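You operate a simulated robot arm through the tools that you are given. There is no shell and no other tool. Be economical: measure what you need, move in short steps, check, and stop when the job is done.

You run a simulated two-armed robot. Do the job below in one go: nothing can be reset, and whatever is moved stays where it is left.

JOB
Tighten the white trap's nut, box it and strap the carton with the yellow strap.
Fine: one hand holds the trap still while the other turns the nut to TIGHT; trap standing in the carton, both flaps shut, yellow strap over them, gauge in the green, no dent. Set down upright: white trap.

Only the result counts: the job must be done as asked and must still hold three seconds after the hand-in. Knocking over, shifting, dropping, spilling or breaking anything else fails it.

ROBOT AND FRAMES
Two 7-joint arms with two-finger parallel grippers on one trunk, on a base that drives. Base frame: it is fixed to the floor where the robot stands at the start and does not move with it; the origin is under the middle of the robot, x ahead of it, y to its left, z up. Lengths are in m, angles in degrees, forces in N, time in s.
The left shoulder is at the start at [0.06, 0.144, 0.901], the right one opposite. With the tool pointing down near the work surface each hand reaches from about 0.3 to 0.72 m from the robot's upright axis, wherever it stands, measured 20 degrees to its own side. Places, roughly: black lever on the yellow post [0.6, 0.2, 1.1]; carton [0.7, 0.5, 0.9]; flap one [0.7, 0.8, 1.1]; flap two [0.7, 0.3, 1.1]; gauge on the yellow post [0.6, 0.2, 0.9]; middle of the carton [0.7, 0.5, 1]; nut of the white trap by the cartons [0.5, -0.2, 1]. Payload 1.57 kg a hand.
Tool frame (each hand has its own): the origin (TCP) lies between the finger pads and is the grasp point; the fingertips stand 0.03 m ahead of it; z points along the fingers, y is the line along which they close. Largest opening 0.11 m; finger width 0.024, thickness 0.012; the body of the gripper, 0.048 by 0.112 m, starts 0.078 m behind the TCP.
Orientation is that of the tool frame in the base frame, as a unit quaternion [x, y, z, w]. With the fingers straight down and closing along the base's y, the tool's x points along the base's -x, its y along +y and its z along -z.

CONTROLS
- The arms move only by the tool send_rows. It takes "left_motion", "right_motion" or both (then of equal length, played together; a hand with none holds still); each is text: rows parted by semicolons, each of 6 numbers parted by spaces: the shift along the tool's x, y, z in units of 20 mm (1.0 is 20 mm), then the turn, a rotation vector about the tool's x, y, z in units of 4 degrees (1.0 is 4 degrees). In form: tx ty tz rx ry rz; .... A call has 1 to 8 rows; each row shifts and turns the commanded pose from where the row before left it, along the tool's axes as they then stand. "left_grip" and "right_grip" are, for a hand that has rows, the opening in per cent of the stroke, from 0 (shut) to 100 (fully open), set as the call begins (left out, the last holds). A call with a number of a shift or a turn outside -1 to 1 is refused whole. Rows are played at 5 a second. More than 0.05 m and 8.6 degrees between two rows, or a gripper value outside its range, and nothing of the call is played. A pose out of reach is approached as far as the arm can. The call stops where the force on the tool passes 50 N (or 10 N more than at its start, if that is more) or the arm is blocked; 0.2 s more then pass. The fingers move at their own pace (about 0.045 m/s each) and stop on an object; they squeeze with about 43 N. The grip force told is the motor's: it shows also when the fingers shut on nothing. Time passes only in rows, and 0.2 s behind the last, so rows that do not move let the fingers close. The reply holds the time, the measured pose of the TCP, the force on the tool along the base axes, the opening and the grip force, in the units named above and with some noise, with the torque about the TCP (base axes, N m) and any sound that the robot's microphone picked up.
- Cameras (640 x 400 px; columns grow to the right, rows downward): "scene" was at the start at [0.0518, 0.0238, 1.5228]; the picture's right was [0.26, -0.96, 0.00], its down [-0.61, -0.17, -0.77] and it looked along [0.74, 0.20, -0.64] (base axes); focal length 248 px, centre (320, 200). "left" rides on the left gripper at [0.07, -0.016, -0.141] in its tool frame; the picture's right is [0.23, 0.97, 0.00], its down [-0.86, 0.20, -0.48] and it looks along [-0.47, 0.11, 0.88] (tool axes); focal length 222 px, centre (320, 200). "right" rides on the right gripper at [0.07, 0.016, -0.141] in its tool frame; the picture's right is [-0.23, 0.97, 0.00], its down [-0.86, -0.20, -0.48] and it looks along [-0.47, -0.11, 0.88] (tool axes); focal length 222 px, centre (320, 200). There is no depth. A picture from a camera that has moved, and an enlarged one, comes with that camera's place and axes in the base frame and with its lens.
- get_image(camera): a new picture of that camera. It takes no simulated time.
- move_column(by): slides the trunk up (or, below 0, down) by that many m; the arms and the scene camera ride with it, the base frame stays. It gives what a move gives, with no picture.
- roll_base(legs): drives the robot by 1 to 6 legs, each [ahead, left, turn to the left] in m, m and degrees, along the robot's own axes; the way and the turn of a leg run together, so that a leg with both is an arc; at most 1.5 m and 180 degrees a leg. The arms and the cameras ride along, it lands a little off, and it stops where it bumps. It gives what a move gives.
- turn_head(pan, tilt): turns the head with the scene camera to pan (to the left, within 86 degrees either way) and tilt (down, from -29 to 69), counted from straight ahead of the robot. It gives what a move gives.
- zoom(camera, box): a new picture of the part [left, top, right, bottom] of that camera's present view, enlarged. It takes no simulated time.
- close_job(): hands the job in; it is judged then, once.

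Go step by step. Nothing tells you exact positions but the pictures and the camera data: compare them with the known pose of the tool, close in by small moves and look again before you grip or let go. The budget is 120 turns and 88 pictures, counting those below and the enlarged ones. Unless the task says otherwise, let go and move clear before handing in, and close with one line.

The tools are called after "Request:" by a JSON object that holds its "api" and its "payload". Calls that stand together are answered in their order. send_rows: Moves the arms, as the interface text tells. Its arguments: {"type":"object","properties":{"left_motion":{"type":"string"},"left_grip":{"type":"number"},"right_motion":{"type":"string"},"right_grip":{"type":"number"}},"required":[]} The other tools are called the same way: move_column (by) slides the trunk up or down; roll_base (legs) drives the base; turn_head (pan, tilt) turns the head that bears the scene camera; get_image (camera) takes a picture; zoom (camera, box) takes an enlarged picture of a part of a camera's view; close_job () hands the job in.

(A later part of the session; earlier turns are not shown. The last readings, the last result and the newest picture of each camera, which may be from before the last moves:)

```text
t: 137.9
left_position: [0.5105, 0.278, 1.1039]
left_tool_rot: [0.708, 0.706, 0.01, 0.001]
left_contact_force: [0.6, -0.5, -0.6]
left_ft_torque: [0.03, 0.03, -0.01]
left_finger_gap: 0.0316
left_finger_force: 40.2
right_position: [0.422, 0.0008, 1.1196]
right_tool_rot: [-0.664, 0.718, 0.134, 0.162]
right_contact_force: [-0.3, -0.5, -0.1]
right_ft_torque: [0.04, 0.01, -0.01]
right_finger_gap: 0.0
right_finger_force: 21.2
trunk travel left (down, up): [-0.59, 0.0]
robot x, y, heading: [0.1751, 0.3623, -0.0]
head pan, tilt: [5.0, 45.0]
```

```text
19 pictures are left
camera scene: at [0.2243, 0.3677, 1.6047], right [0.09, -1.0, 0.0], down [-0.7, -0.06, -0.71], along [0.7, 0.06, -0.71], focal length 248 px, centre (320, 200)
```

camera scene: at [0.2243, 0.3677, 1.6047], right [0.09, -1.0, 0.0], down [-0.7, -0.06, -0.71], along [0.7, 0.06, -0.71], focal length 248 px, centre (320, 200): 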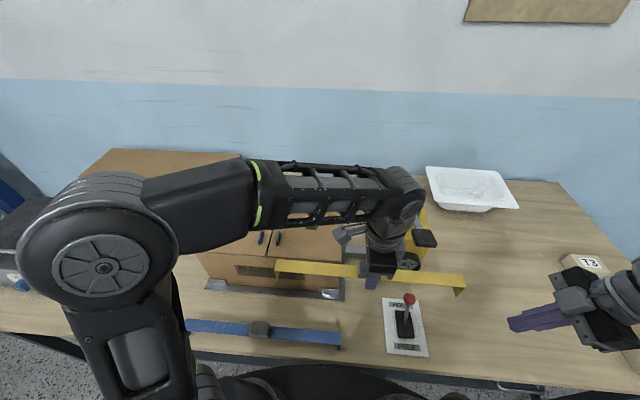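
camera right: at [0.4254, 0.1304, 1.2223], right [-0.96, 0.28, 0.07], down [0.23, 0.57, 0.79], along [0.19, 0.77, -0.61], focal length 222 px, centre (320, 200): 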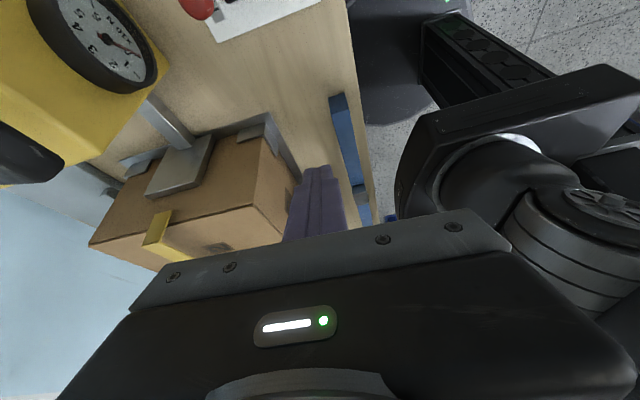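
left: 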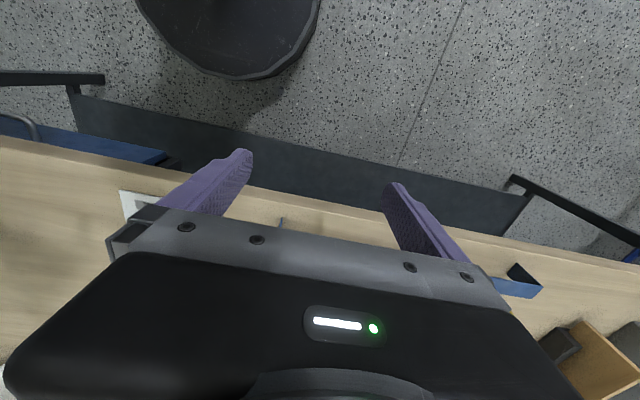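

The strap is still held. I move the left hand back to y ≈ 0.531 (still in front of the carton) and bring the right hand upright toward the lever.

Request:
{"api": "send_rows", "payload": {"left_motion": "1 0 0 0 0 0;1 0 0 0 0 0;1 0 0 0 0 0;1 0 0 0 0 0;1 0 0 0 0 0;1 0 0 0 0 0;1 0 0 0 0 0;1 0 0 0 0 0", "right_motion": "0 0 0 0 1 0;0 0 0 0 1 0;0 0 0 0 1 0;0 0 0 0 1 0;0 0 0 0 1 0;0 0 0 0 1 0;0 0 0 0 0 0;0 0 0 0 0 0"}}

Request:
{"api": "send_rows", "payload": {"left_motion": "1 0 0 0 0 0;1 0 0 0 0 0;1 0 0 0 0 0;1 0 0 0 0 0;0.65 0 0 0 -0.15 0;0 0 0 0 0 0", "right_motion": "0 0 -1 0 0 0;0 0 -0.5 0 0 0;0 0 0 0 0 0;0 0 0 0 0 0;0 0 0 0 0 0;0 0 0 0 0 0"}}

Request:
{"api": "turn_head", "payload": {"pan": -10, "tilt": 40}}

Request:
{"api": "zoom", "payload": {"camera": "scene", "box": [260, 140, 480, 340]}}

```text
t: 139.7
left_position: [0.5117, 0.4401, 1.108]
left_tool_rot: [0.708, 0.707, 0.009, 0.002]
left_contact_force: [-0.2, -0.2, -0.3]
left_ft_torque: [-0.01, -0.02, 0.02]
left_finger_gap: 0.0315
left_finger_force: 39.9
right_position: [0.4235, 0.0014, 1.1202]
right_tool_rot: [-0.676, 0.736, -0.007, 0.009]
right_contact_force: [0.5, 0.1, 0.9]
right_ft_torque: [0.01, 0.02, -0.02]
right_finger_gap: 0.0
right_finger_force: 21.5
trunk travel left (down, up): [-0.59, 0.0]
robot x, y, heading: [0.1715, 0.3583, -0.1]
head pan, tilt: [5.0, 45.0]
```

```text
t: 141.1
left_position: [0.5115, 0.5311, 1.1037]
left_tool_rot: [0.707, 0.707, 0.006, 0.006]
left_contact_force: [0.2, -0.5, -1.9]
left_ft_torque: [0.0, -0.01, 0.01]
left_finger_gap: 0.0313
left_finger_force: 40.5
right_position: [0.4229, 0.0023, 1.1515]
right_tool_rot: [-0.677, 0.736, -0.006, 0.009]
right_contact_force: [0.2, 0.2, 0.1]
right_ft_torque: [-0.04, -0.02, -0.02]
right_finger_gap: 0.0002
right_finger_force: 20.9
trunk travel left (down, up): [-0.59, 0.0]
robot x, y, heading: [0.174, 0.3619, 0.1]
head pan, tilt: [5.0, 45.0]
```

```text
t: 141.9
left_position: [0.5108, 0.5304, 1.1048]
left_tool_rot: [0.708, 0.707, 0.005, 0.005]
left_contact_force: [-0.3, -0.4, -1.5]
left_ft_torque: [0.0, -0.03, 0.01]
left_finger_gap: 0.0313
left_finger_force: 40.4
right_position: [0.4226, 0.0022, 1.1509]
right_tool_rot: [-0.676, 0.737, -0.007, 0.008]
right_contact_force: [0.6, 0.8, -0.4]
right_ft_torque: [0.04, -0.03, 0.03]
right_finger_gap: 0.0001
right_finger_force: 20.9
trunk travel left (down, up): [-0.59, 0.0]
robot x, y, heading: [0.1786, 0.3611, -0.2]
head pan, tilt: [-10.0, 40.0]
```

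```text
2.00 times, centred on (370, 240) of scene
camera zoom: at [0.227, 0.3474, 1.612], right [-0.17, -0.98, 0.0], down [-0.63, 0.11, -0.77], along [0.75, -0.13, -0.64], focal length 497 px, centre (220, 120)
```

zoom: 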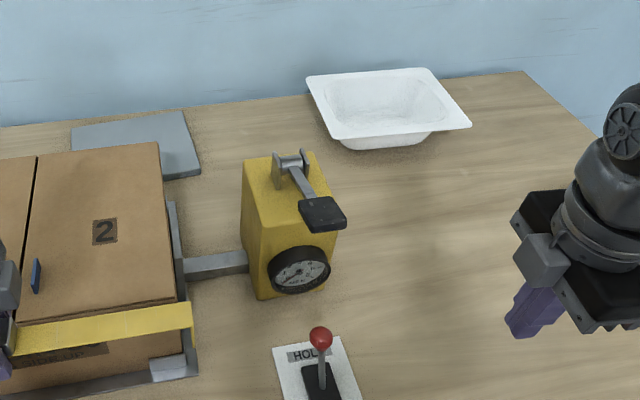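

The handle centre is at about (0.591, 0.157, 1.131), pivot at x ≈ 0.73, z ≈ 1.085. I raise the right hand and bring its closed tips over the handle.

Request:
{"api": "send_rows", "payload": {"right_motion": "0 0 -1 0 0 0;0 0 -0.7 0 0 0;-1 0 0 0 0 0;-1 0 0 0 0 0;-1 0 0 0 0 0;-1 0 0 0 0 0;-1 0 0 0 0 0;-1 0 0 0 0 0"}}

Request:
{"api": "send_rows", "payload": {"right_motion": "-1 -1 0 0 0 0;-1 -1 0 0 0 0;0 -1 0 0 0 0;0 -1 0 0 0 0;0 -1 0 0 0 0;0 -1 0 0 0 0;0 -1 0 0 0 0;0 -1 0 0 0 0"}}

Request:
{"api": "zoom", "payload": {"camera": "scene", "box": [290, 160, 450, 320]}}

```text
t: 143.7
left_position: [0.51, 0.5316, 1.1041]
left_tool_rot: [0.707, 0.707, 0.005, 0.006]
left_contact_force: [-0.4, -0.2, -1.2]
left_ft_torque: [0.0, 0.0, 0.01]
left_finger_gap: 0.0313
left_finger_force: 40.2
right_position: [0.4438, 0.1204, 1.1697]
right_tool_rot: [-0.676, 0.737, -0.007, 0.009]
right_contact_force: [0.0, -0.1, 0.0]
right_ft_torque: [-0.03, 0.02, -0.03]
right_finger_gap: 0.0
right_finger_force: 21.2
right hand out of reach, approached as far as the arm can: row 2, 4, 5, 6, 8
trunk travel left (down, up): [-0.59, 0.0]
robot x, y, heading: [0.1732, 0.3592, 0.0]
head pan, tilt: [-10.0, 40.0]
```

```text
t: 145.5
left_position: [0.5116, 0.5311, 1.1047]
left_tool_rot: [0.706, 0.708, 0.006, 0.006]
left_contact_force: [0.1, -0.4, -1.3]
left_ft_torque: [0.01, 0.03, -0.01]
left_finger_gap: 0.0314
left_finger_force: 40.7
right_position: [0.6058, 0.1446, 1.1719]
right_tool_rot: [-0.677, 0.736, -0.007, 0.009]
right_contact_force: [0.3, 0.0, 0.3]
right_ft_torque: [0.01, -0.03, 0.0]
right_finger_gap: 0.0
right_finger_force: 21.7
trunk travel left (down, up): [-0.59, 0.0]
robot x, y, heading: [0.175, 0.3588, 0.0]
head pan, tilt: [-10.0, 40.0]
```

```text
2.50 times, centred on (370, 240) of scene
camera zoom: at [0.2278, 0.3472, 1.612], right [-0.18, -0.98, 0.0], down [-0.63, 0.11, -0.77], along [0.75, -0.13, -0.64], focal length 621 px, centre (195, 100)
```

zoom: 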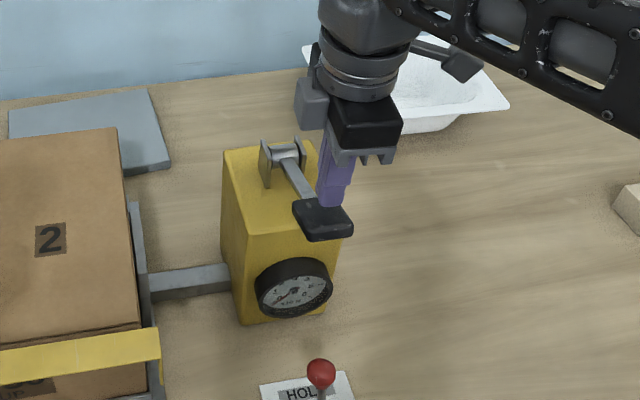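

Request:
{"api": "send_rows", "payload": {"right_motion": "-0.4 0.5 0 0 0 0;0 0 0.5 0 0 0;0 0 0.5 0 0 0;0 0 0 0 0 0"}}

Request:
{"api": "zoom", "payload": {"camera": "scene", "box": [340, 200, 400, 250]}}

```text
t: 146.5
left_position: [0.5102, 0.5326, 1.1048]
left_tool_rot: [0.707, 0.707, 0.007, 0.005]
left_contact_force: [-0.3, 0.3, -1.2]
left_ft_torque: [-0.02, -0.02, 0.02]
left_finger_gap: 0.0315
left_finger_force: 40.6
right_position: [0.5971, 0.1518, 1.1522]
right_tool_rot: [-0.677, 0.736, -0.007, 0.009]
right_contact_force: [-0.8, 0.7, 1.8]
right_ft_torque: [-0.02, 0.04, 0.01]
right_finger_gap: 0.0
right_finger_force: 21.3
trunk travel left (down, up): [-0.59, 0.0]
robot x, y, heading: [0.1717, 0.3615, -0.2]
head pan, tilt: [-10.0, 40.0]
```

```text
8.00 times, centred on (370, 225) of scene
camera zoom: at [0.2267, 0.3476, 1.612], right [-0.18, -0.98, 0.0], down [-0.63, 0.11, -0.77], along [0.75, -0.13, -0.64], focal length 1986 px, centre (-80, 0)
```

zoom: 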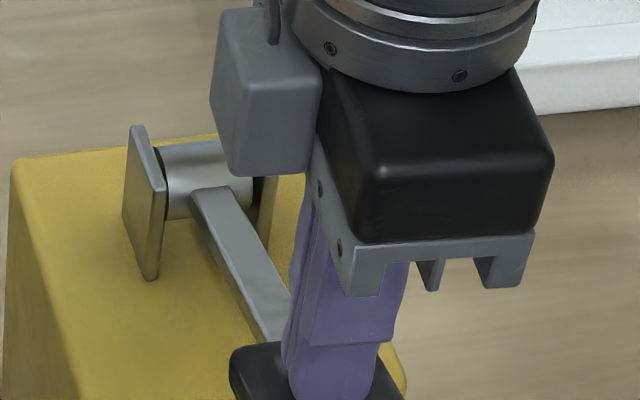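

Request:
{"api": "send_rows", "payload": {"right_motion": "0 0 0.5 0 0 0;0 0 0.5 0 0 0;0 0 0 0 0 0"}}

Request:
{"api": "zoom", "payload": {"camera": "scene", "box": [330, 250, 390, 290]}}

```text
t: 147.3
left_position: [0.5104, 0.5314, 1.1033]
left_tool_rot: [0.707, 0.707, 0.006, 0.006]
left_contact_force: [-0.5, -0.1, -0.6]
left_ft_torque: [0.0, 0.01, -0.01]
left_finger_gap: 0.0316
left_finger_force: 40.0
right_position: [0.5968, 0.1524, 1.1311]
right_tool_rot: [-0.677, 0.736, -0.008, 0.009]
right_contact_force: [-1.7, 0.4, 3.1]
right_ft_torque: [-0.04, 0.04, -0.02]
right_finger_gap: 0.0002
right_finger_force: 21.3
trunk travel left (down, up): [-0.59, 0.0]
robot x, y, heading: [0.1734, 0.3662, 0.0]
head pan, tilt: [-10.0, 40.0]
```

```text
10.00 times, centred on (360, 270) of scene
camera zoom: at [0.2266, 0.3475, 1.612], right [-0.18, -0.98, 0.0], down [-0.63, 0.11, -0.77], along [0.75, -0.13, -0.64], focal length 2483 px, centre (-80, -500)
```

zoom: 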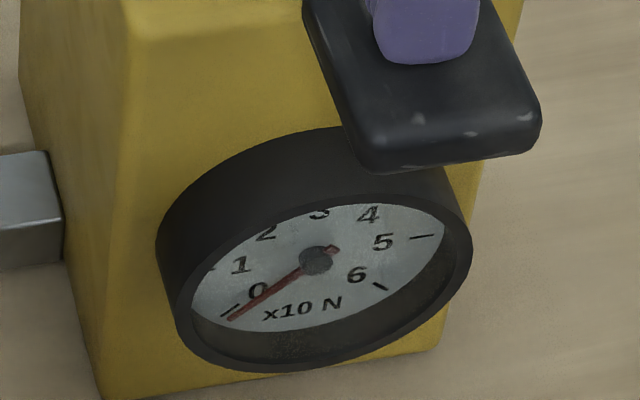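

The lever moves with ~3 N; the needle is still at 0. I keep pushing down.

Request:
{"api": "send_rows", "payload": {"right_motion": "0 0 0.5 0 0 0;0 0 0.5 0 0 0;0 0 0 0 0 0"}}

Request:
{"api": "send_rows", "payload": {"right_motion": "0 0 0.5 0 0 0;0 0 0 0 0 0"}}

Request:
{"api": "zoom", "payload": {"camera": "scene", "box": [330, 250, 390, 290]}}

```text
t: 148.1
left_position: [0.5096, 0.5313, 1.1048]
left_tool_rot: [0.707, 0.707, 0.006, 0.006]
left_contact_force: [0.1, 0.1, -1.8]
left_ft_torque: [-0.02, 0.02, -0.02]
left_finger_gap: 0.031
left_finger_force: 40.1
right_position: [0.5971, 0.1525, 1.1131]
right_tool_rot: [-0.676, 0.736, -0.006, 0.009]
right_contact_force: [-3.2, -4.2, 3.6]
right_ft_torque: [-0.09, 0.07, -0.04]
right_finger_gap: 0.0
right_finger_force: 21.0
trunk travel left (down, up): [-0.59, 0.0]
robot x, y, heading: [0.1696, 0.3627, -0.0]
head pan, tilt: [-10.0, 40.0]
```

```text
t: 148.7
left_position: [0.5112, 0.5309, 1.1041]
left_tool_rot: [0.707, 0.707, 0.006, 0.005]
left_contact_force: [-0.4, 0.2, -1.2]
left_ft_torque: [-0.02, 0.0, 0.01]
left_finger_gap: 0.0315
left_finger_force: 40.4
right_position: [0.5957, 0.1523, 1.1031]
right_tool_rot: [-0.677, 0.736, -0.008, 0.009]
right_contact_force: [-0.1, -1.9, 6.4]
right_ft_torque: [-0.01, -0.09, -0.05]
right_finger_gap: 0.0001
right_finger_force: 21.4
trunk travel left (down, up): [-0.59, 0.0]
robot x, y, heading: [0.175, 0.3616, -0.2]
head pan, tilt: [-10.0, 40.0]
```

```text
10.00 times, centred on (360, 270) of scene
camera zoom: at [0.2267, 0.3472, 1.6121], right [-0.17, -0.98, 0.0], down [-0.63, 0.11, -0.77], along [0.75, -0.13, -0.64], focal length 2483 px, centre (-80, -500)
```

zoom: 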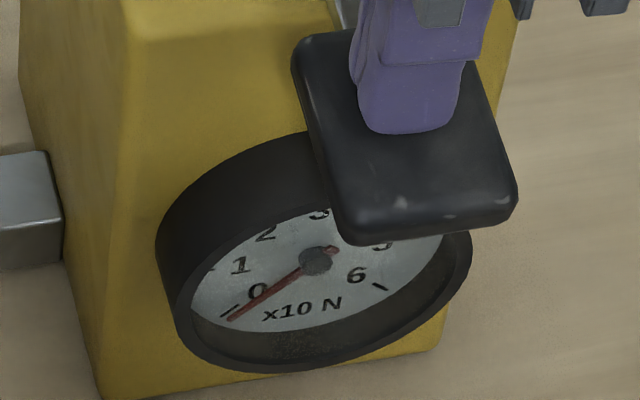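

Still 0; I go on down, watching the force.

Request:
{"api": "send_rows", "payload": {"right_motion": "0 0 0.5 0 0 0;0 0 0 0 0 0"}}

Request:
{"api": "send_rows", "payload": {"right_motion": "0 0 0.5 0 0 0;0 0 0 0 0 0"}}

Request:
{"api": "zoom", "payload": {"camera": "scene", "box": [270, 210, 390, 290]}}

```text
t: 149.1
left_position: [0.5086, 0.5319, 1.1064]
left_tool_rot: [0.707, 0.707, 0.005, 0.006]
left_contact_force: [0.6, 0.0, -1.2]
left_ft_torque: [-0.02, 0.02, -0.03]
left_finger_gap: 0.0314
left_finger_force: 40.5
right_position: [0.5955, 0.1518, 1.1029]
right_tool_rot: [-0.676, 0.737, -0.013, 0.015]
right_contact_force: [-17.1, -0.9, 29.8]
right_ft_torque: [0.13, 0.17, 0.02]
right_finger_gap: 0.0
right_finger_force: 21.7
trunk travel left (down, up): [-0.59, 0.0]
robot x, y, heading: [0.1749, 0.3608, -0.2]
head pan, tilt: [-10.0, 40.0]
stopped in row 2 (right hand): the force on the tool passed its limit (the readings are from after the stop); the commanded pose is now the measured one
```

```text
t: 149.4
left_position: [0.5075, 0.5315, 1.1047]
left_tool_rot: [0.708, 0.706, 0.006, 0.006]
left_contact_force: [0.2, 1.2, -1.7]
left_ft_torque: [0.03, 0.02, 0.02]
left_finger_gap: 0.0315
left_finger_force: 39.8
right_position: [0.5956, 0.1535, 1.103]
right_tool_rot: [-0.676, 0.737, -0.016, 0.016]
right_contact_force: [-21.1, -1.1, 31.0]
right_ft_torque: [0.15, 0.22, 0.04]
right_finger_gap: 0.0002
right_finger_force: 21.6
trunk travel left (down, up): [-0.59, 0.0]
robot x, y, heading: [0.1745, 0.3631, 0.1]
head pan, tilt: [-10.0, 40.0]
stopped in row 1 (right hand): the force on the tool passed its limit (the readings are from after the stop); the commanded pose is now the measured one
```

```text
5.00 times, centred on (330, 250) of scene
camera zoom: at [0.2218, 0.348, 1.6123], right [-0.18, -0.98, 0.0], down [-0.63, 0.11, -0.77], along [0.76, -0.14, -0.64], focal length 1242 px, centre (270, -50)
```

zoom: 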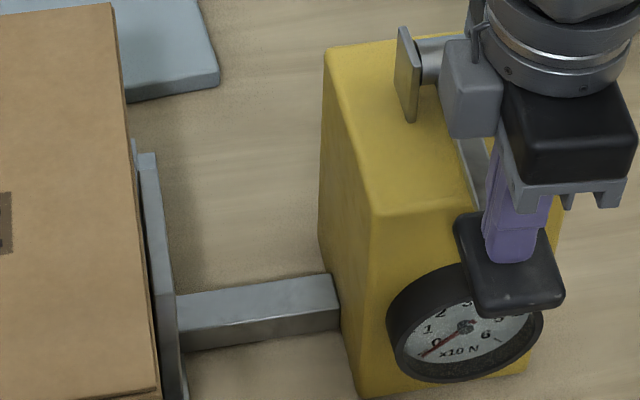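

The lever hit its end stop and the gauge still reads 0. I raise the hand to see whether the lever springs back (ratchet) or stays.

Request:
{"api": "send_rows", "payload": {"right_motion": "0 0 -1 0 0 0;0 0 -1 0 0 0;0 0 -1 0 0 0;0 0 0 0 0 0;0 0 0 0 0 0"}}

Request:
{"api": "zoom", "payload": {"camera": "scene", "box": [260, 190, 420, 310]}}

```text
t: 150.7
left_position: [0.5103, 0.5314, 1.104]
left_tool_rot: [0.708, 0.706, 0.006, 0.006]
left_contact_force: [-1.0, -0.2, -0.9]
left_ft_torque: [0.03, -0.01, -0.03]
left_finger_gap: 0.0314
left_finger_force: 40.3
right_position: [0.5989, 0.1524, 1.1589]
right_tool_rot: [-0.676, 0.736, -0.014, 0.016]
right_contact_force: [0.2, -0.2, 1.6]
right_ft_torque: [0.02, 0.0, 0.01]
right_finger_gap: 0.0
right_finger_force: 21.4
trunk travel left (down, up): [-0.59, 0.0]
robot x, y, heading: [0.1712, 0.3606, -0.0]
head pan, tilt: [-10.0, 40.0]
```

```text
3.33 times, centred on (340, 250) of scene
camera zoom: at [0.2267, 0.3474, 1.612], right [-0.18, -0.98, 0.0], down [-0.63, 0.11, -0.77], along [0.75, -0.14, -0.64], focal length 828 px, centre (253, 33)
```

zoom: 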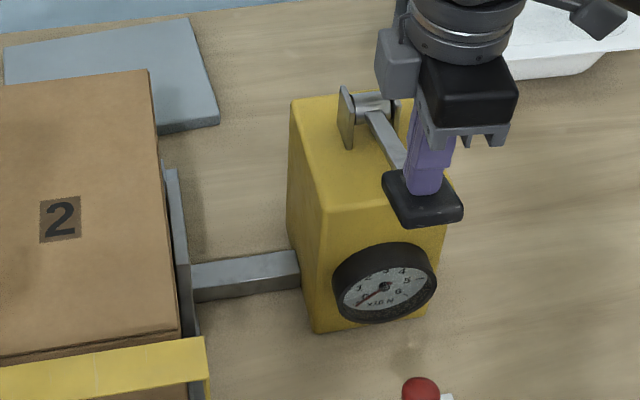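

The lever springs back, and the press bar looks ~3 mm longer: it seems to ratchet in HOLD. I make a second stroke and read the gauge.

Request:
{"api": "send_rows", "payload": {"right_motion": "0 0 0.9 0 0 0;0 0 0.9 0 0 0;0 0 0.8 0 0 0;0 0 0 0 0 0"}}

Request:
{"api": "zoom", "payload": {"camera": "scene", "box": [270, 230, 390, 300]}}

```text
t: 151.7
left_position: [0.5093, 0.5303, 1.105]
left_tool_rot: [0.707, 0.707, 0.006, 0.005]
left_contact_force: [-0.8, 0.2, -1.6]
left_ft_torque: [-0.01, 0.02, 0.01]
left_finger_gap: 0.0313
left_finger_force: 40.1
right_position: [0.5979, 0.1517, 1.108]
right_tool_rot: [-0.675, 0.737, -0.016, 0.016]
right_contact_force: [-3.5, -0.6, 4.1]
right_ft_torque: [0.08, 0.08, 0.05]
right_finger_gap: 0.0002
right_finger_force: 21.4
trunk travel left (down, up): [-0.59, 0.0]
robot x, y, heading: [0.1733, 0.3609, -0.1]
head pan, tilt: [-10.0, 40.0]
```

```text
5.33 times, centred on (330, 265) of scene
camera zoom: at [0.2257, 0.3473, 1.6121], right [-0.18, -0.98, 0.0], down [-0.63, 0.11, -0.77], along [0.75, -0.14, -0.64], focal length 1324 px, centre (267, -147)
```

zoom: 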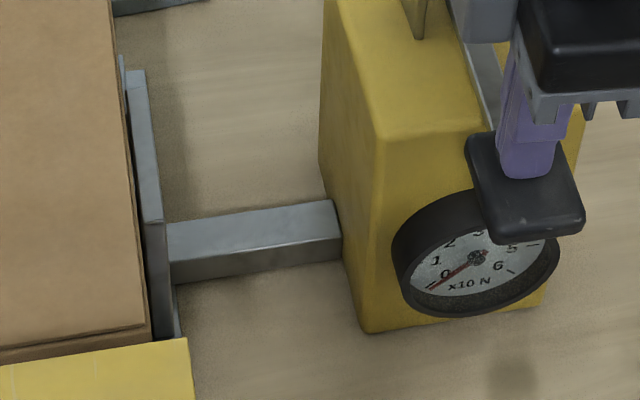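

Request:
{"api": "send_rows", "payload": {"right_motion": "0 0 -0.9 0 0 0;0 0 -0.9 0 0 0;0 0 -0.9 0 0 0;0 0 0 0 0 0;0 0 0.9 0 0 0;0 0 0.9 0 0 0;0 0 0.9 0 0 0;0 0 0 0 0 0"}}

Request:
{"api": "send_rows", "payload": {"right_motion": "0 0 -0.9 0 0 0;0 0 -0.9 0 0 0;0 0 -0.9 0 0 0;0 0 0 0 0 0;0 0 0.9 0 0 0;0 0 0.9 0 0 0;0 0 0.9 0 0 0;0 0 0 0 0 0"}}

Request:
{"api": "zoom", "payload": {"camera": "scene", "box": [270, 230, 390, 300]}}

```text
t: 153.4
left_position: [0.5098, 0.5312, 1.1048]
left_tool_rot: [0.707, 0.707, 0.005, 0.006]
left_contact_force: [-0.5, -0.3, -1.3]
left_ft_torque: [0.0, -0.04, -0.01]
left_finger_gap: 0.0315
left_finger_force: 40.4
right_position: [0.5978, 0.1526, 1.1079]
right_tool_rot: [-0.676, 0.737, -0.015, 0.016]
right_contact_force: [-4.2, -2.5, 4.6]
right_ft_torque: [-0.03, 0.05, 0.04]
right_finger_gap: 0.0002
right_finger_force: 21.3
trunk travel left (down, up): [-0.59, 0.0]
robot x, y, heading: [0.1738, 0.3581, 0.2]
head pan, tilt: [-10.0, 40.0]
```

```text
t: 155.2
left_position: [0.5093, 0.5308, 1.1043]
left_tool_rot: [0.708, 0.706, 0.005, 0.006]
left_contact_force: [-0.2, 0.5, -1.5]
left_ft_torque: [0.0, -0.03, 0.0]
left_finger_gap: 0.0315
left_finger_force: 40.0
right_position: [0.5982, 0.1546, 1.1109]
right_tool_rot: [-0.676, 0.737, -0.014, 0.017]
right_contact_force: [-4.3, -0.3, 4.6]
right_ft_torque: [0.04, 0.09, 0.05]
right_finger_gap: 0.0
right_finger_force: 21.2
trunk travel left (down, up): [-0.59, 0.0]
robot x, y, heading: [0.1731, 0.3612, 0.1]
head pan, tilt: [-10.0, 40.0]
```

```text
5.33 times, centred on (330, 265) of scene
camera zoom: at [0.2255, 0.3475, 1.6121], right [-0.18, -0.98, 0.0], down [-0.63, 0.11, -0.77], along [0.75, -0.14, -0.64], focal length 1324 px, centre (267, -147)
```

zoom: 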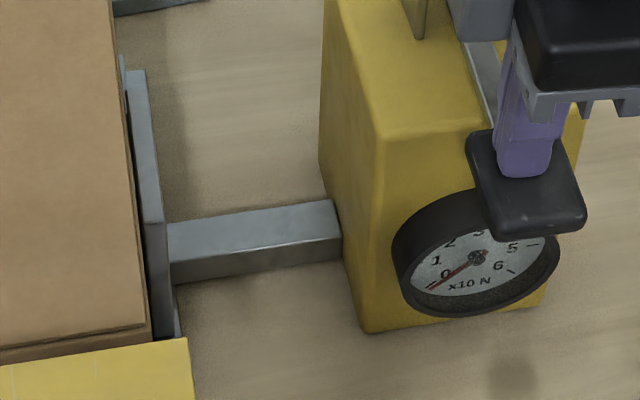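

The bar is unchanged, so the lever only works on a fitted strap. Rethinking the contact: the flap top is near z 1.039, so earlier the fingertips touched it with both legs already engaged on the sides. I release the lever and carry the strap over again.

Request:
{"api": "send_rows", "payload": {"right_motion": "0 0 -0.9 0 0 0;0 0 -0.9 0 0 0;0 0 -0.9 0 0 0;0 0 0 0 0 0;0 0 0 0 0 0;0 0 0 0 0 0;0 0 0 0 0 0;0 0 0 0 0 0", "left_motion": "0 1 0 0 0 0;0 1 0 0 0 0;0 1 0 0 0 0;0 1 0 0 0 0;0 1 0 0 0 0;0 1 0 0 0 0;0 1 0 0 0 0;0 1 0 0 0 0"}}

Request:
{"api": "send_rows", "payload": {"left_motion": "0 1 0 0 0 0;0 0.9 0 0 0 0;0 0 1 0 0 0;0 0 0.3 0 0 0;0 0 0 0 0 0"}}

Request:
{"api": "turn_head", "payload": {"pan": 18, "tilt": 38}}

Request:
{"api": "get_image", "payload": {"camera": "scene"}}

```text
t: 157.1
left_position: [0.6694, 0.5301, 1.1071]
left_tool_rot: [0.708, 0.707, 0.005, 0.005]
left_contact_force: [-0.5, 0.7, -1.6]
left_ft_torque: [0.01, -0.01, 0.03]
left_finger_gap: 0.0315
left_finger_force: 40.3
right_position: [0.5973, 0.1522, 1.1632]
right_tool_rot: [-0.676, 0.737, -0.015, 0.016]
right_contact_force: [1.5, -0.1, 0.4]
right_ft_torque: [-0.03, -0.02, 0.03]
right_finger_gap: 0.0
right_finger_force: 20.8
trunk travel left (down, up): [-0.59, 0.0]
robot x, y, heading: [0.1745, 0.3566, -0.2]
head pan, tilt: [-10.0, 40.0]
```

```text
t: 158.2
left_position: [0.7098, 0.5324, 1.0808]
left_tool_rot: [0.708, 0.707, 0.005, 0.005]
left_contact_force: [0.3, -0.1, -1.1]
left_ft_torque: [-0.04, -0.03, 0.01]
left_finger_gap: 0.0314
left_finger_force: 40.5
right_position: [0.5981, 0.1525, 1.1631]
right_tool_rot: [-0.676, 0.736, -0.015, 0.016]
right_contact_force: [0.8, 0.1, 0.6]
right_ft_torque: [0.0, -0.05, -0.01]
right_finger_gap: 0.0001
right_finger_force: 20.9
trunk travel left (down, up): [-0.59, 0.0]
robot x, y, heading: [0.1761, 0.3568, 0.2]
head pan, tilt: [-10.0, 40.0]
```

```text
t: 159.2
left_position: [0.7097, 0.5325, 1.0799]
left_tool_rot: [0.707, 0.707, 0.006, 0.005]
left_contact_force: [1.3, 0.4, -0.8]
left_ft_torque: [-0.01, -0.01, -0.01]
left_finger_gap: 0.0312
left_finger_force: 40.0
right_position: [0.5977, 0.1523, 1.1624]
right_tool_rot: [-0.676, 0.736, -0.015, 0.016]
right_contact_force: [0.3, -0.5, 1.1]
right_ft_torque: [-0.01, 0.0, 0.0]
right_finger_gap: 0.0
right_finger_force: 21.0
trunk travel left (down, up): [-0.59, 0.0]
robot x, y, heading: [0.1763, 0.3611, -0.1]
head pan, tilt: [18.0, 38.0]
```

```text
9 pictures are left
camera scene: at [0.2254, 0.3886, 1.615], right [0.31, -0.95, 0.0], down [-0.59, -0.19, -0.79], along [0.75, 0.24, -0.62], focal length 248 px, centre (320, 200)
```

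scene: 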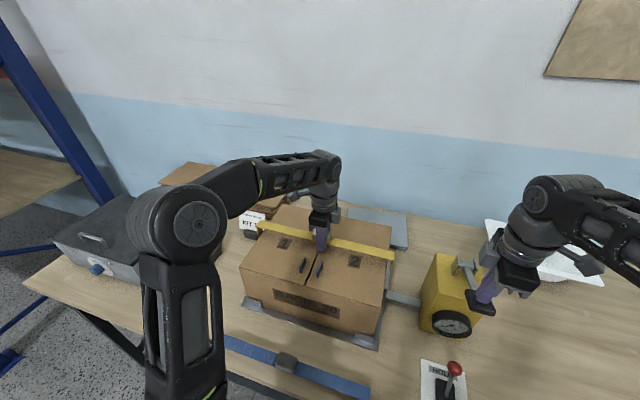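

Now both strap ends are visible. I zoom in on the carton top before lowering.

Request:
{"api": "zoom", "payload": {"camera": "scene", "box": [235, 195, 415, 305]}}

```text
3.56 times, centred on (325, 250) of scene
camera zoom: at [0.2254, 0.3886, 1.615], right [0.31, -0.95, 0.0], down [-0.59, -0.19, -0.79], along [0.75, 0.24, -0.62], focal length 883 px, centre (302, 22)
```

zoom: 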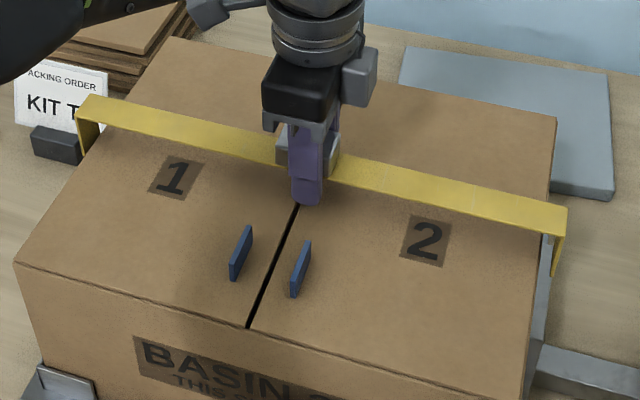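

Left leg clearance is almost zero while the right has ~11 mm, so I shift +4–5 mm in y and lower in small steps.

Request:
{"api": "send_rows", "payload": {"left_motion": "0.22 0 0 0 0 0;0 0 0.25 0 0 0;0 0 0.25 0 0 0;0 0 0 0 0 0"}}

Request:
{"api": "send_rows", "payload": {"left_motion": "0 0 0.25 0 0 0;0 0 0.25 0 0 0;0 0 0 0 0 0"}}

```text
t: 160.2
left_position: [0.7105, 0.5349, 1.0721]
left_tool_rot: [0.708, 0.706, 0.006, 0.006]
left_contact_force: [0.0, -0.7, -1.5]
left_ft_torque: [0.02, 0.02, 0.02]
left_finger_gap: 0.0315
left_finger_force: 40.3
right_position: [0.5974, 0.1534, 1.1635]
right_tool_rot: [-0.676, 0.737, -0.014, 0.016]
right_contact_force: [0.9, -0.1, -0.3]
right_ft_torque: [-0.03, 0.01, -0.01]
right_finger_gap: 0.0001
right_finger_force: 21.2
trunk travel left (down, up): [-0.59, 0.0]
robot x, y, heading: [0.1722, 0.3599, -0.2]
head pan, tilt: [18.0, 38.0]
```

```text
t: 161.1
left_position: [0.7105, 0.5353, 1.0695]
left_tool_rot: [0.707, 0.707, 0.011, 0.01]
left_contact_force: [-9.5, 1.8, 24.3]
left_ft_torque: [0.12, 0.88, -0.07]
left_finger_gap: 0.0315
left_finger_force: 39.9
right_position: [0.5956, 0.1533, 1.1645]
right_tool_rot: [-0.676, 0.737, -0.016, 0.018]
right_contact_force: [1.1, -0.4, 1.0]
right_ft_torque: [0.01, -0.01, 0.04]
right_finger_gap: 0.0
right_finger_force: 20.9
trunk travel left (down, up): [-0.59, 0.0]
robot x, y, heading: [0.1729, 0.3599, 0.1]
head pan, tilt: [18.0, 38.0]
stopped in row 3 (left hand): the force on the tool passed its limit (the readings are from after the stop); the commanded pose is now the measured one
```

Contact comes at the same height independent of y, so it is the fingertips on the flaps. I ease up 2 mm and open.

Request:
{"api": "send_rows", "payload": {"left_motion": "0 0 -0.12 0 0 0;0 0 0 0 0 0"}}

Request:
{"api": "send_rows", "payload": {"left_motion": "0 0 0 0 0 0;0 0 0 0 0 0;0 0 0 0 0 0;0 0 0 0 0 0;0 0 -1 0 0 0;0 0 -1 0 0 0;0 0 -0.5 0 0 0;0 0 0 0 0 0", "left_grip": 75}}

Request:
{"api": "zoom", "payload": {"camera": "scene", "box": [235, 195, 415, 305]}}

```text
t: 161.7
left_position: [0.7109, 0.5356, 1.0689]
left_tool_rot: [0.707, 0.707, 0.01, 0.01]
left_contact_force: [-4.9, 1.4, 17.1]
left_ft_torque: [0.08, 0.6, 0.0]
left_finger_gap: 0.0315
left_finger_force: 40.2
right_position: [0.5956, 0.1526, 1.1633]
right_tool_rot: [-0.676, 0.736, -0.015, 0.017]
right_contact_force: [0.1, 0.9, 1.8]
right_ft_torque: [0.01, 0.04, 0.01]
right_finger_gap: 0.0
right_finger_force: 21.5
trunk travel left (down, up): [-0.59, 0.0]
robot x, y, heading: [0.1728, 0.3602, -0.1]
head pan, tilt: [18.0, 38.0]
```

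```text
t: 163.5
left_position: [0.7108, 0.5344, 1.1178]
left_tool_rot: [0.707, 0.707, 0.008, 0.008]
left_contact_force: [-1.3, -0.2, 0.5]
left_ft_torque: [-0.01, 0.01, -0.02]
left_finger_gap: 0.0824
left_finger_force: 0.1
right_position: [0.597, 0.1525, 1.1627]
right_tool_rot: [-0.677, 0.736, -0.015, 0.016]
right_contact_force: [-0.1, 0.3, 1.2]
right_ft_torque: [-0.02, 0.04, -0.01]
right_finger_gap: 0.0
right_finger_force: 21.1
trunk travel left (down, up): [-0.59, 0.0]
robot x, y, heading: [0.174, 0.3623, -0.0]
head pan, tilt: [18.0, 38.0]
```

```text
3.56 times, centred on (325, 250) of scene
camera zoom: at [0.225, 0.3889, 1.615], right [0.31, -0.95, 0.0], down [-0.59, -0.19, -0.79], along [0.75, 0.24, -0.62], focal length 883 px, centre (302, 22)
```

zoom: 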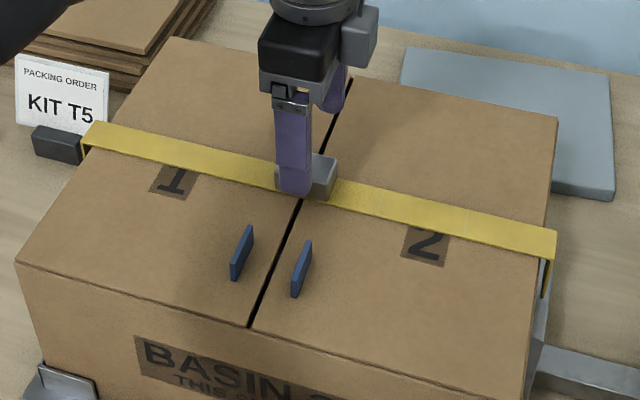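

The yellow strap sits flat across both flaps. I back the left hand off and press the lever part-way with the right, then read the gauge.

Request:
{"api": "send_rows", "payload": {"left_motion": "0 -1 0 0 0 0;0 -1 0 0 0 0;0 -1 0 0 0 0;0 -1 0 0 0 0;0 -1 0 0 0 0;0 -1 0 0 0 0;0 -1 0 0 0 0;0 -1 0 0 0 0"}}

Request:
{"api": "turn_head", "payload": {"pan": -10, "tilt": 40}}

Request:
{"api": "send_rows", "payload": {"right_motion": "0 0 0.5 0 0 0;0 0 0.5 0 0 0;0 0 0.2 0 0 0;0 0 0 0 0 0;0 0 0 0 0 0"}}

Request:
{"api": "zoom", "payload": {"camera": "scene", "box": [330, 240, 390, 290]}}

```text
t: 165.3
left_position: [0.5514, 0.5349, 1.115]
left_tool_rot: [0.708, 0.706, 0.009, 0.009]
left_contact_force: [-0.4, -0.7, 0.9]
left_ft_torque: [0.06, 0.03, 0.0]
left_finger_gap: 0.0825
left_finger_force: 0.0
right_position: [0.5965, 0.1539, 1.163]
right_tool_rot: [-0.676, 0.737, -0.015, 0.016]
right_contact_force: [-0.5, -0.1, 2.2]
right_ft_torque: [0.03, 0.08, 0.02]
right_finger_gap: 0.0003
right_finger_force: 21.4
trunk travel left (down, up): [-0.59, 0.0]
robot x, y, heading: [0.1754, 0.3574, 0.1]
head pan, tilt: [18.0, 38.0]
```

```text
t: 166.2
left_position: [0.553, 0.5354, 1.1147]
left_tool_rot: [0.707, 0.708, 0.009, 0.01]
left_contact_force: [0.7, 0.0, 0.0]
left_ft_torque: [0.01, 0.01, 0.03]
left_finger_gap: 0.0824
left_finger_force: 0.1
right_position: [0.5978, 0.1521, 1.1628]
right_tool_rot: [-0.677, 0.736, -0.014, 0.017]
right_contact_force: [0.2, -0.7, 0.2]
right_ft_torque: [-0.02, 0.0, -0.01]
right_finger_gap: 0.0002
right_finger_force: 21.4
trunk travel left (down, up): [-0.59, 0.0]
robot x, y, heading: [0.175, 0.3593, -0.2]
head pan, tilt: [-10.0, 40.0]
```

```text
t: 167.4
left_position: [0.5521, 0.5357, 1.1149]
left_tool_rot: [0.707, 0.707, 0.009, 0.01]
left_contact_force: [-0.5, 0.6, 0.3]
left_ft_torque: [-0.02, 0.01, -0.03]
left_finger_gap: 0.0823
left_finger_force: 0.1
right_position: [0.5972, 0.1521, 1.1386]
right_tool_rot: [-0.676, 0.737, -0.015, 0.016]
right_contact_force: [-1.8, -1.0, 3.3]
right_ft_torque: [-0.09, 0.04, -0.01]
right_finger_gap: 0.0001
right_finger_force: 21.0
trunk travel left (down, up): [-0.59, 0.0]
robot x, y, heading: [0.1753, 0.3614, -0.2]
head pan, tilt: [-10.0, 40.0]
```

```text
8.00 times, centred on (360, 265) of scene
camera zoom: at [0.2264, 0.3471, 1.612], right [-0.18, -0.98, 0.0], down [-0.63, 0.11, -0.77], along [0.75, -0.13, -0.64], focal length 1986 px, centre (0, -320)
```

zoom: 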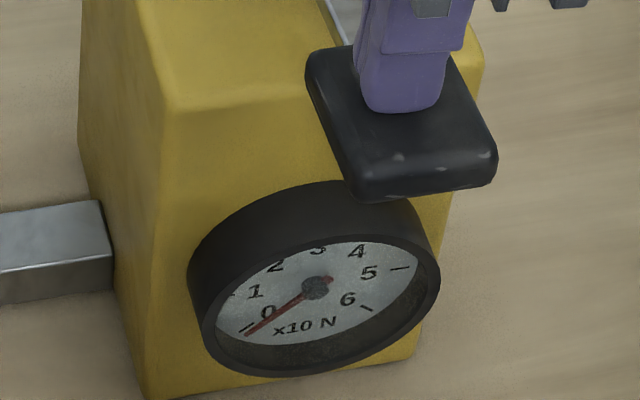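

Request:
{"api": "send_rows", "payload": {"right_motion": "0 0 0.5 0 0 0;0 0 0.5 0 0 0;0 0 0.5 0 0 0;0 0 0 0 0 0;0 0 0 0 0 0"}}

Request:
{"api": "zoom", "payload": {"camera": "scene", "box": [320, 230, 420, 330]}}

```text
t: 168.6
left_position: [0.5529, 0.5366, 1.1136]
left_tool_rot: [0.706, 0.708, 0.01, 0.009]
left_contact_force: [-0.7, 0.6, 0.1]
left_ft_torque: [0.02, -0.02, 0.0]
left_finger_gap: 0.0823
left_finger_force: 0.1
right_position: [0.5997, 0.1542, 1.1086]
right_tool_rot: [-0.676, 0.737, -0.015, 0.017]
right_contact_force: [-2.9, 3.8, 5.2]
right_ft_torque: [0.17, 0.04, 0.09]
right_finger_gap: 0.0
right_finger_force: 21.4
trunk travel left (down, up): [-0.59, 0.0]
robot x, y, heading: [0.1741, 0.3601, -0.0]
head pan, tilt: [-10.0, 40.0]
```

```text
4.00 times, centred on (370, 280) of scene
camera zoom: at [0.2258, 0.3482, 1.6121], right [-0.18, -0.98, 0.0], down [-0.63, 0.11, -0.77], along [0.75, -0.13, -0.64], focal length 993 px, centre (120, -120)
```

zoom: 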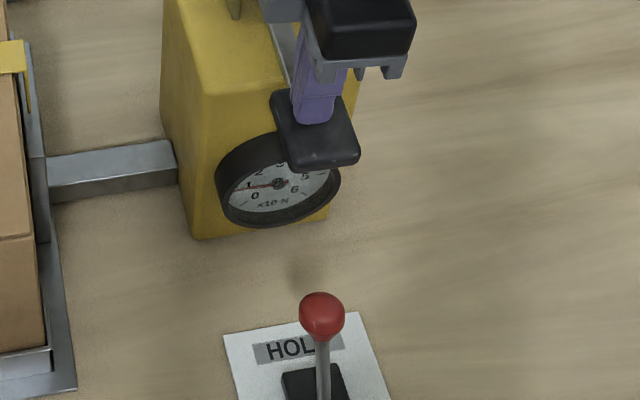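

With the strap on, the gauge responds (about 8 N now). I let the lever up and drive back a little for a flatter view of the dial, to see whether it holds and where the green is.

Request:
{"api": "send_rows", "payload": {"right_motion": "0 0 -1 0 0 0;0 0 -1 0 0 0;0 0 -0.8 0 0 0;0 0 0 0 0 0"}}

Request:
{"api": "roll_base", "payload": {"legs": [[-0.3, 0, 0]]}}

Request:
{"api": "turn_head", "payload": {"pan": -15, "tilt": 40}}

Request:
{"api": "zoom", "payload": {"camera": "scene", "box": [270, 150, 370, 250]}}

```text
t: 169.6
left_position: [0.5521, 0.5343, 1.1149]
left_tool_rot: [0.707, 0.707, 0.01, 0.008]
left_contact_force: [1.2, -0.3, -1.2]
left_ft_torque: [-0.01, -0.02, -0.02]
left_finger_gap: 0.0827
left_finger_force: 0.2
right_position: [0.5985, 0.1518, 1.1651]
right_tool_rot: [-0.675, 0.737, -0.014, 0.016]
right_contact_force: [-0.5, -0.6, -0.1]
right_ft_torque: [0.0, -0.01, -0.02]
right_finger_gap: 0.0
right_finger_force: 21.1
trunk travel left (down, up): [-0.59, 0.0]
robot x, y, heading: [0.172, 0.361, 0.0]
head pan, tilt: [-10.0, 40.0]
```

```text
t: 171.7
left_position: [0.2502, 0.5355, 1.1149]
left_tool_rot: [0.71, 0.704, 0.01, 0.009]
left_contact_force: [0.1, 1.3, -0.2]
left_ft_torque: [0.01, -0.03, 0.01]
left_finger_gap: 0.0827
left_finger_force: 0.1
right_position: [0.2917, 0.152, 1.1656]
right_tool_rot: [-0.673, 0.739, -0.015, 0.017]
right_contact_force: [-0.5, -0.1, 0.5]
right_ft_torque: [0.04, 0.0, 0.0]
right_finger_gap: 0.0001
right_finger_force: 21.1
trunk travel left (down, up): [-0.59, 0.0]
robot x, y, heading: [-0.1306, 0.3644, -0.7]
head pan, tilt: [-10.0, 40.0]
```

```text
t: 172.3
left_position: [0.2497, 0.5347, 1.1132]
left_tool_rot: [0.709, 0.705, 0.009, 0.008]
left_contact_force: [-0.8, -0.3, 0.6]
left_ft_torque: [-0.03, 0.01, 0.02]
left_finger_gap: 0.0821
left_finger_force: 0.0
right_position: [0.2932, 0.153, 1.1644]
right_tool_rot: [-0.673, 0.739, -0.014, 0.016]
right_contact_force: [-0.1, -1.1, -0.2]
right_ft_torque: [-0.03, 0.03, 0.06]
right_finger_gap: 0.0
right_finger_force: 21.0
trunk travel left (down, up): [-0.59, 0.0]
robot x, y, heading: [-0.1306, 0.36, -0.7]
head pan, tilt: [-15.0, 40.0]
```

```text
4.00 times, centred on (320, 200) of scene
camera zoom: at [-0.0782, 0.3414, 1.612], right [-0.27, -0.96, 0.0], down [-0.62, 0.17, -0.77], along [0.74, -0.2, -0.64], focal length 993 px, centre (320, 200)
```

zoom: 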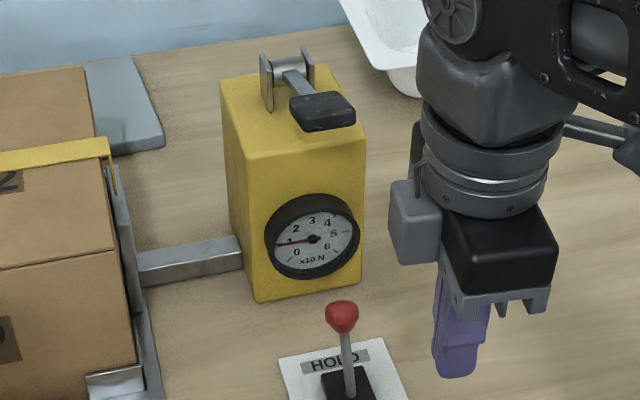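

The tension holds near 9 N with the lever up. I zoom tightly on the dial to find the green mark.

Request:
{"api": "zoom", "payload": {"camera": "scene", "box": [304, 200, 332, 220]}}

```text
16.00 times, centred on (318, 210) of scene
camera zoom: at [-0.0782, 0.3414, 1.612], right [-0.27, -0.96, 0.0], down [-0.62, 0.17, -0.77], along [0.74, -0.2, -0.64], focal length 3973 px, centre (352, 40)
```

zoom: 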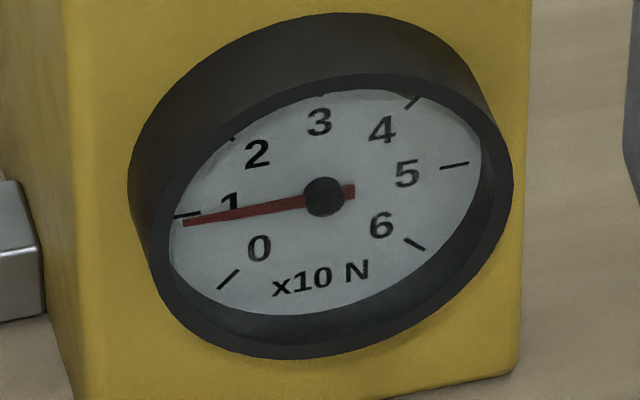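

The tension holds at about 9 N but the top rim of the dial (2–4) is hidden by the bezel. I back off further and lower the trunk for a flat view of the dial.

Request:
{"api": "roll_base", "payload": {"legs": [[-0.22, 0, 0.7]]}}

Request:
{"api": "move_column", "payload": {"by": -0.38}}

Request:
{"api": "turn_head", "payload": {"pan": -12, "tilt": 18}}

Request:
{"api": "zoom", "payload": {"camera": "scene", "box": [295, 180, 345, 220]}}

```text
t: 174.0
left_position: [0.0208, 0.5399, 1.1154]
left_tool_rot: [0.704, 0.71, 0.008, 0.009]
left_contact_force: [-0.2, 0.3, 0.1]
left_ft_torque: [-0.02, -0.07, -0.03]
left_finger_gap: 0.0825
left_finger_force: 0.0
right_position: [0.07, 0.1586, 1.1649]
right_tool_rot: [-0.679, 0.734, -0.015, 0.017]
right_contact_force: [-1.1, -0.1, 0.2]
right_ft_torque: [0.02, -0.04, 0.02]
right_finger_gap: 0.0
right_finger_force: 21.3
trunk travel left (down, up): [-0.59, 0.0]
robot x, y, heading: [-0.3555, 0.3616, 0.4]
head pan, tilt: [-15.0, 40.0]
```

```text
t: 177.7
left_position: [0.0227, 0.5401, 0.7343]
left_tool_rot: [0.704, 0.71, 0.009, 0.009]
left_contact_force: [0.5, 0.1, -0.8]
left_ft_torque: [-0.02, 0.02, 0.03]
left_finger_gap: 0.0825
left_finger_force: 0.2
right_position: [0.0705, 0.1592, 0.7845]
right_tool_rot: [-0.679, 0.733, -0.014, 0.016]
right_contact_force: [0.4, 0.1, 0.3]
right_ft_torque: [-0.01, 0.0, -0.01]
right_finger_gap: 0.0
right_finger_force: 21.2
trunk travel left (down, up): [-0.21, 0.38]
robot x, y, heading: [-0.3567, 0.3595, 0.5]
head pan, tilt: [-15.0, 40.0]
```

```text
t: 178.6
left_position: [0.0221, 0.5391, 0.7344]
left_tool_rot: [0.703, 0.711, 0.009, 0.009]
left_contact_force: [-0.4, 0.7, 0.2]
left_ft_torque: [-0.01, 0.0, -0.01]
left_finger_gap: 0.0824
left_finger_force: 0.1
right_position: [0.0705, 0.1598, 0.7846]
right_tool_rot: [-0.679, 0.734, -0.015, 0.018]
right_contact_force: [0.1, -0.4, 0.0]
right_ft_torque: [0.0, 0.02, -0.03]
right_finger_gap: 0.0001
right_finger_force: 21.0
trunk travel left (down, up): [-0.21, 0.38]
robot x, y, heading: [-0.3557, 0.3614, 0.2]
head pan, tilt: [-12.0, 18.0]
```

```text
10.00 times, centred on (320, 200) of scene
camera zoom: at [-0.2943, 0.345, 1.2666], right [-0.2, -0.98, 0.0], down [-0.3, 0.06, -0.95], along [0.93, -0.19, -0.31], focal length 2483 px, centre (320, 200)
```

zoom: 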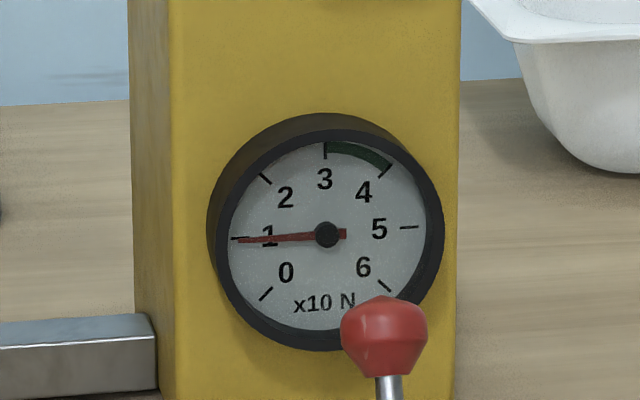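

Green runs from 30 to 40 N; the gauge is at ~10 N and holds. I return to the lever pose for another, smaller stroke.

Request:
{"api": "move_column", "payload": {"by": 0.38}}

Request:
{"api": "roll_base", "payload": {"legs": [[0.5, 0, -0.3]]}}

Request:
{"api": "turn_head", "payload": {"pan": -10, "tilt": 40}}

```text
t: 182.2
left_position: [0.0225, 0.5396, 1.1154]
left_tool_rot: [0.703, 0.711, 0.009, 0.009]
left_contact_force: [-0.4, 0.0, 0.4]
left_ft_torque: [0.01, 0.0, 0.0]
left_finger_gap: 0.0825
left_finger_force: 0.1
right_position: [0.0695, 0.1598, 1.1641]
right_tool_rot: [-0.679, 0.734, -0.014, 0.017]
right_contact_force: [-0.9, -1.0, -1.0]
right_ft_torque: [0.0, 0.03, -0.01]
right_finger_gap: 0.0
right_finger_force: 21.4
trunk travel left (down, up): [-0.59, 0.0]
robot x, y, heading: [-0.3553, 0.3568, 0.3]
head pan, tilt: [-12.0, 18.0]
```

```text
t: 185.4
left_position: [0.5276, 0.5405, 1.1161]
left_tool_rot: [0.706, 0.708, 0.01, 0.011]
left_contact_force: [0.3, -0.3, -0.5]
left_ft_torque: [-0.03, -0.01, -0.02]
left_finger_gap: 0.0829
left_finger_force: 0.0
right_position: [0.5634, 0.1607, 1.1614]
right_tool_rot: [-0.679, 0.734, -0.003, 0.001]
right_contact_force: [-17.7, 1.3, 6.4]
right_ft_torque: [0.12, 0.47, 0.2]
right_finger_gap: 0.0001
right_finger_force: 20.9
trunk travel left (down, up): [-0.59, 0.0]
robot x, y, heading: [0.1481, 0.3612, -0.3]
head pan, tilt: [-12.0, 18.0]
stopped in leg 1: the force on the tool passed its limit (the readings are from after the stop); the commanded pose is now the measured one
```

```text
t: 186.2
left_position: [0.5266, 0.5413, 1.1162]
left_tool_rot: [0.706, 0.708, 0.009, 0.01]
left_contact_force: [0.1, 0.4, 0.2]
left_ft_torque: [-0.03, 0.01, -0.01]
left_finger_gap: 0.0824
left_finger_force: 0.0
right_position: [0.5625, 0.1592, 1.163]
right_tool_rot: [-0.678, 0.735, -0.006, 0.004]
right_contact_force: [-22.1, 0.5, 7.9]
right_ft_torque: [0.12, 0.58, 0.18]
right_finger_gap: 0.0
right_finger_force: 20.9
trunk travel left (down, up): [-0.59, 0.0]
robot x, y, heading: [0.1528, 0.3682, 0.2]
head pan, tilt: [-10.0, 40.0]
```

The fingertips touched the front of the raised handle. I back off, rise, and approach from above.

Request:
{"api": "send_rows", "payload": {"right_motion": "0 1 0 0 0 0;0 0.5 0 0 0 0;0 0 -0.5 0 0 0;0 0 -0.5 0 0 0;0 0 -0.5 0 0 0;0 0 0 0 0 0"}}

```text
t: 187.6
left_position: [0.5297, 0.5404, 1.1163]
left_tool_rot: [0.706, 0.708, 0.009, 0.009]
left_contact_force: [-0.3, -0.7, 0.2]
left_ft_torque: [0.0, -0.01, -0.01]
left_finger_gap: 0.0821
left_finger_force: 0.1
right_position: [0.5353, 0.159, 1.1868]
right_tool_rot: [-0.677, 0.736, -0.005, 0.011]
right_contact_force: [0.4, -0.1, 0.0]
right_ft_torque: [0.0, 0.01, -0.01]
right_finger_gap: 0.0
right_finger_force: 21.8
right hand out of reach, approached as far as the arm can: row 4, 5
trunk travel left (down, up): [-0.59, 0.0]
robot x, y, heading: [0.1529, 0.3665, 0.1]
head pan, tilt: [-10.0, 40.0]
```

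Request:
{"api": "send_rows", "payload": {"right_motion": "0.3 -1 0 0 0 0;0 -1 0 0 0 0;0 -1 0 0 0 0;0 -0.1 0 0 0 0;0 0 0 0 0 0"}}

```text
t: 188.8
left_position: [0.5295, 0.5411, 1.1155]
left_tool_rot: [0.706, 0.708, 0.009, 0.009]
left_contact_force: [0.8, 0.1, 0.5]
left_ft_torque: [-0.01, 0.01, -0.01]
left_finger_gap: 0.0826
left_finger_force: 0.1
right_position: [0.598, 0.1494, 1.1872]
right_tool_rot: [-0.679, 0.734, -0.005, 0.003]
right_contact_force: [0.6, 0.0, -0.2]
right_ft_torque: [0.0, 0.02, 0.0]
right_finger_gap: 0.0
right_finger_force: 21.0
trunk travel left (down, up): [-0.59, 0.0]
robot x, y, heading: [0.1471, 0.3678, 0.2]
head pan, tilt: [-10.0, 40.0]
```

Above the handle without contact. I make a half stroke down to TCP z 1.134, release, and read the gauge.

Request:
{"api": "send_rows", "payload": {"right_motion": "0 0 0.9 0 0 0;0 0 0.9 0 0 0;0 0 0.85 0 0 0;0 0 0 0 0 0;0 0 0 0 0 0"}}

Request:
{"api": "send_rows", "payload": {"right_motion": "0 0 -1 0 0 0;0 0 -1 0 0 0;0 0 0 0 0 0"}}

Request:
{"api": "zoom", "payload": {"camera": "scene", "box": [325, 240, 385, 285]}}

```text
t: 190.0
left_position: [0.5285, 0.5403, 1.114]
left_tool_rot: [0.706, 0.708, 0.009, 0.009]
left_contact_force: [-0.8, 1.0, 0.7]
left_ft_torque: [-0.04, 0.0, 0.0]
left_finger_gap: 0.0826
left_finger_force: 0.0
right_position: [0.5987, 0.1488, 1.1337]
right_tool_rot: [-0.679, 0.734, -0.005, 0.004]
right_contact_force: [-0.3, -0.4, 2.5]
right_ft_torque: [-0.01, 0.04, 0.03]
right_finger_gap: 0.0
right_finger_force: 20.9
trunk travel left (down, up): [-0.59, 0.0]
robot x, y, heading: [0.1492, 0.3641, 0.0]
head pan, tilt: [-10.0, 40.0]
```

```text
t: 190.8
left_position: [0.5285, 0.5406, 1.1149]
left_tool_rot: [0.706, 0.708, 0.009, 0.009]
left_contact_force: [-0.5, -0.2, 0.7]
left_ft_torque: [0.01, 0.02, 0.0]
left_finger_gap: 0.0825
left_finger_force: 0.1
right_position: [0.5957, 0.1493, 1.1739]
right_tool_rot: [-0.678, 0.735, -0.005, 0.003]
right_contact_force: [0.3, 0.6, 0.3]
right_ft_torque: [0.0, 0.0, -0.01]
right_finger_gap: 0.0001
right_finger_force: 21.0
trunk travel left (down, up): [-0.59, 0.0]
robot x, y, heading: [0.1474, 0.3643, 0.1]
head pan, tilt: [-10.0, 40.0]
```

```text
8.89 times, centred on (355, 262) of scene
camera zoom: at [0.2038, 0.352, 1.612], right [-0.17, -0.99, 0.0], down [-0.63, 0.11, -0.77], along [0.75, -0.13, -0.64], focal length 2207 px, centre (9, -356)
```

zoom: 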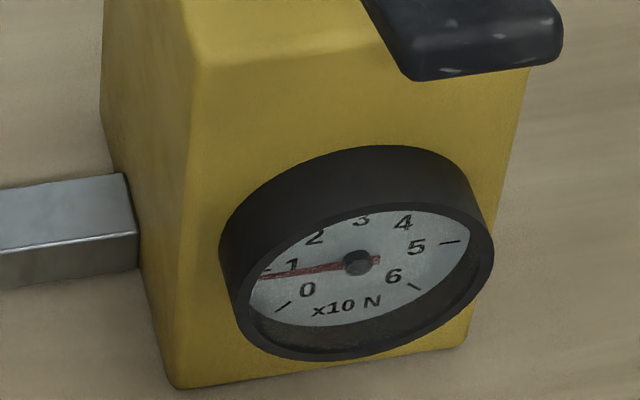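

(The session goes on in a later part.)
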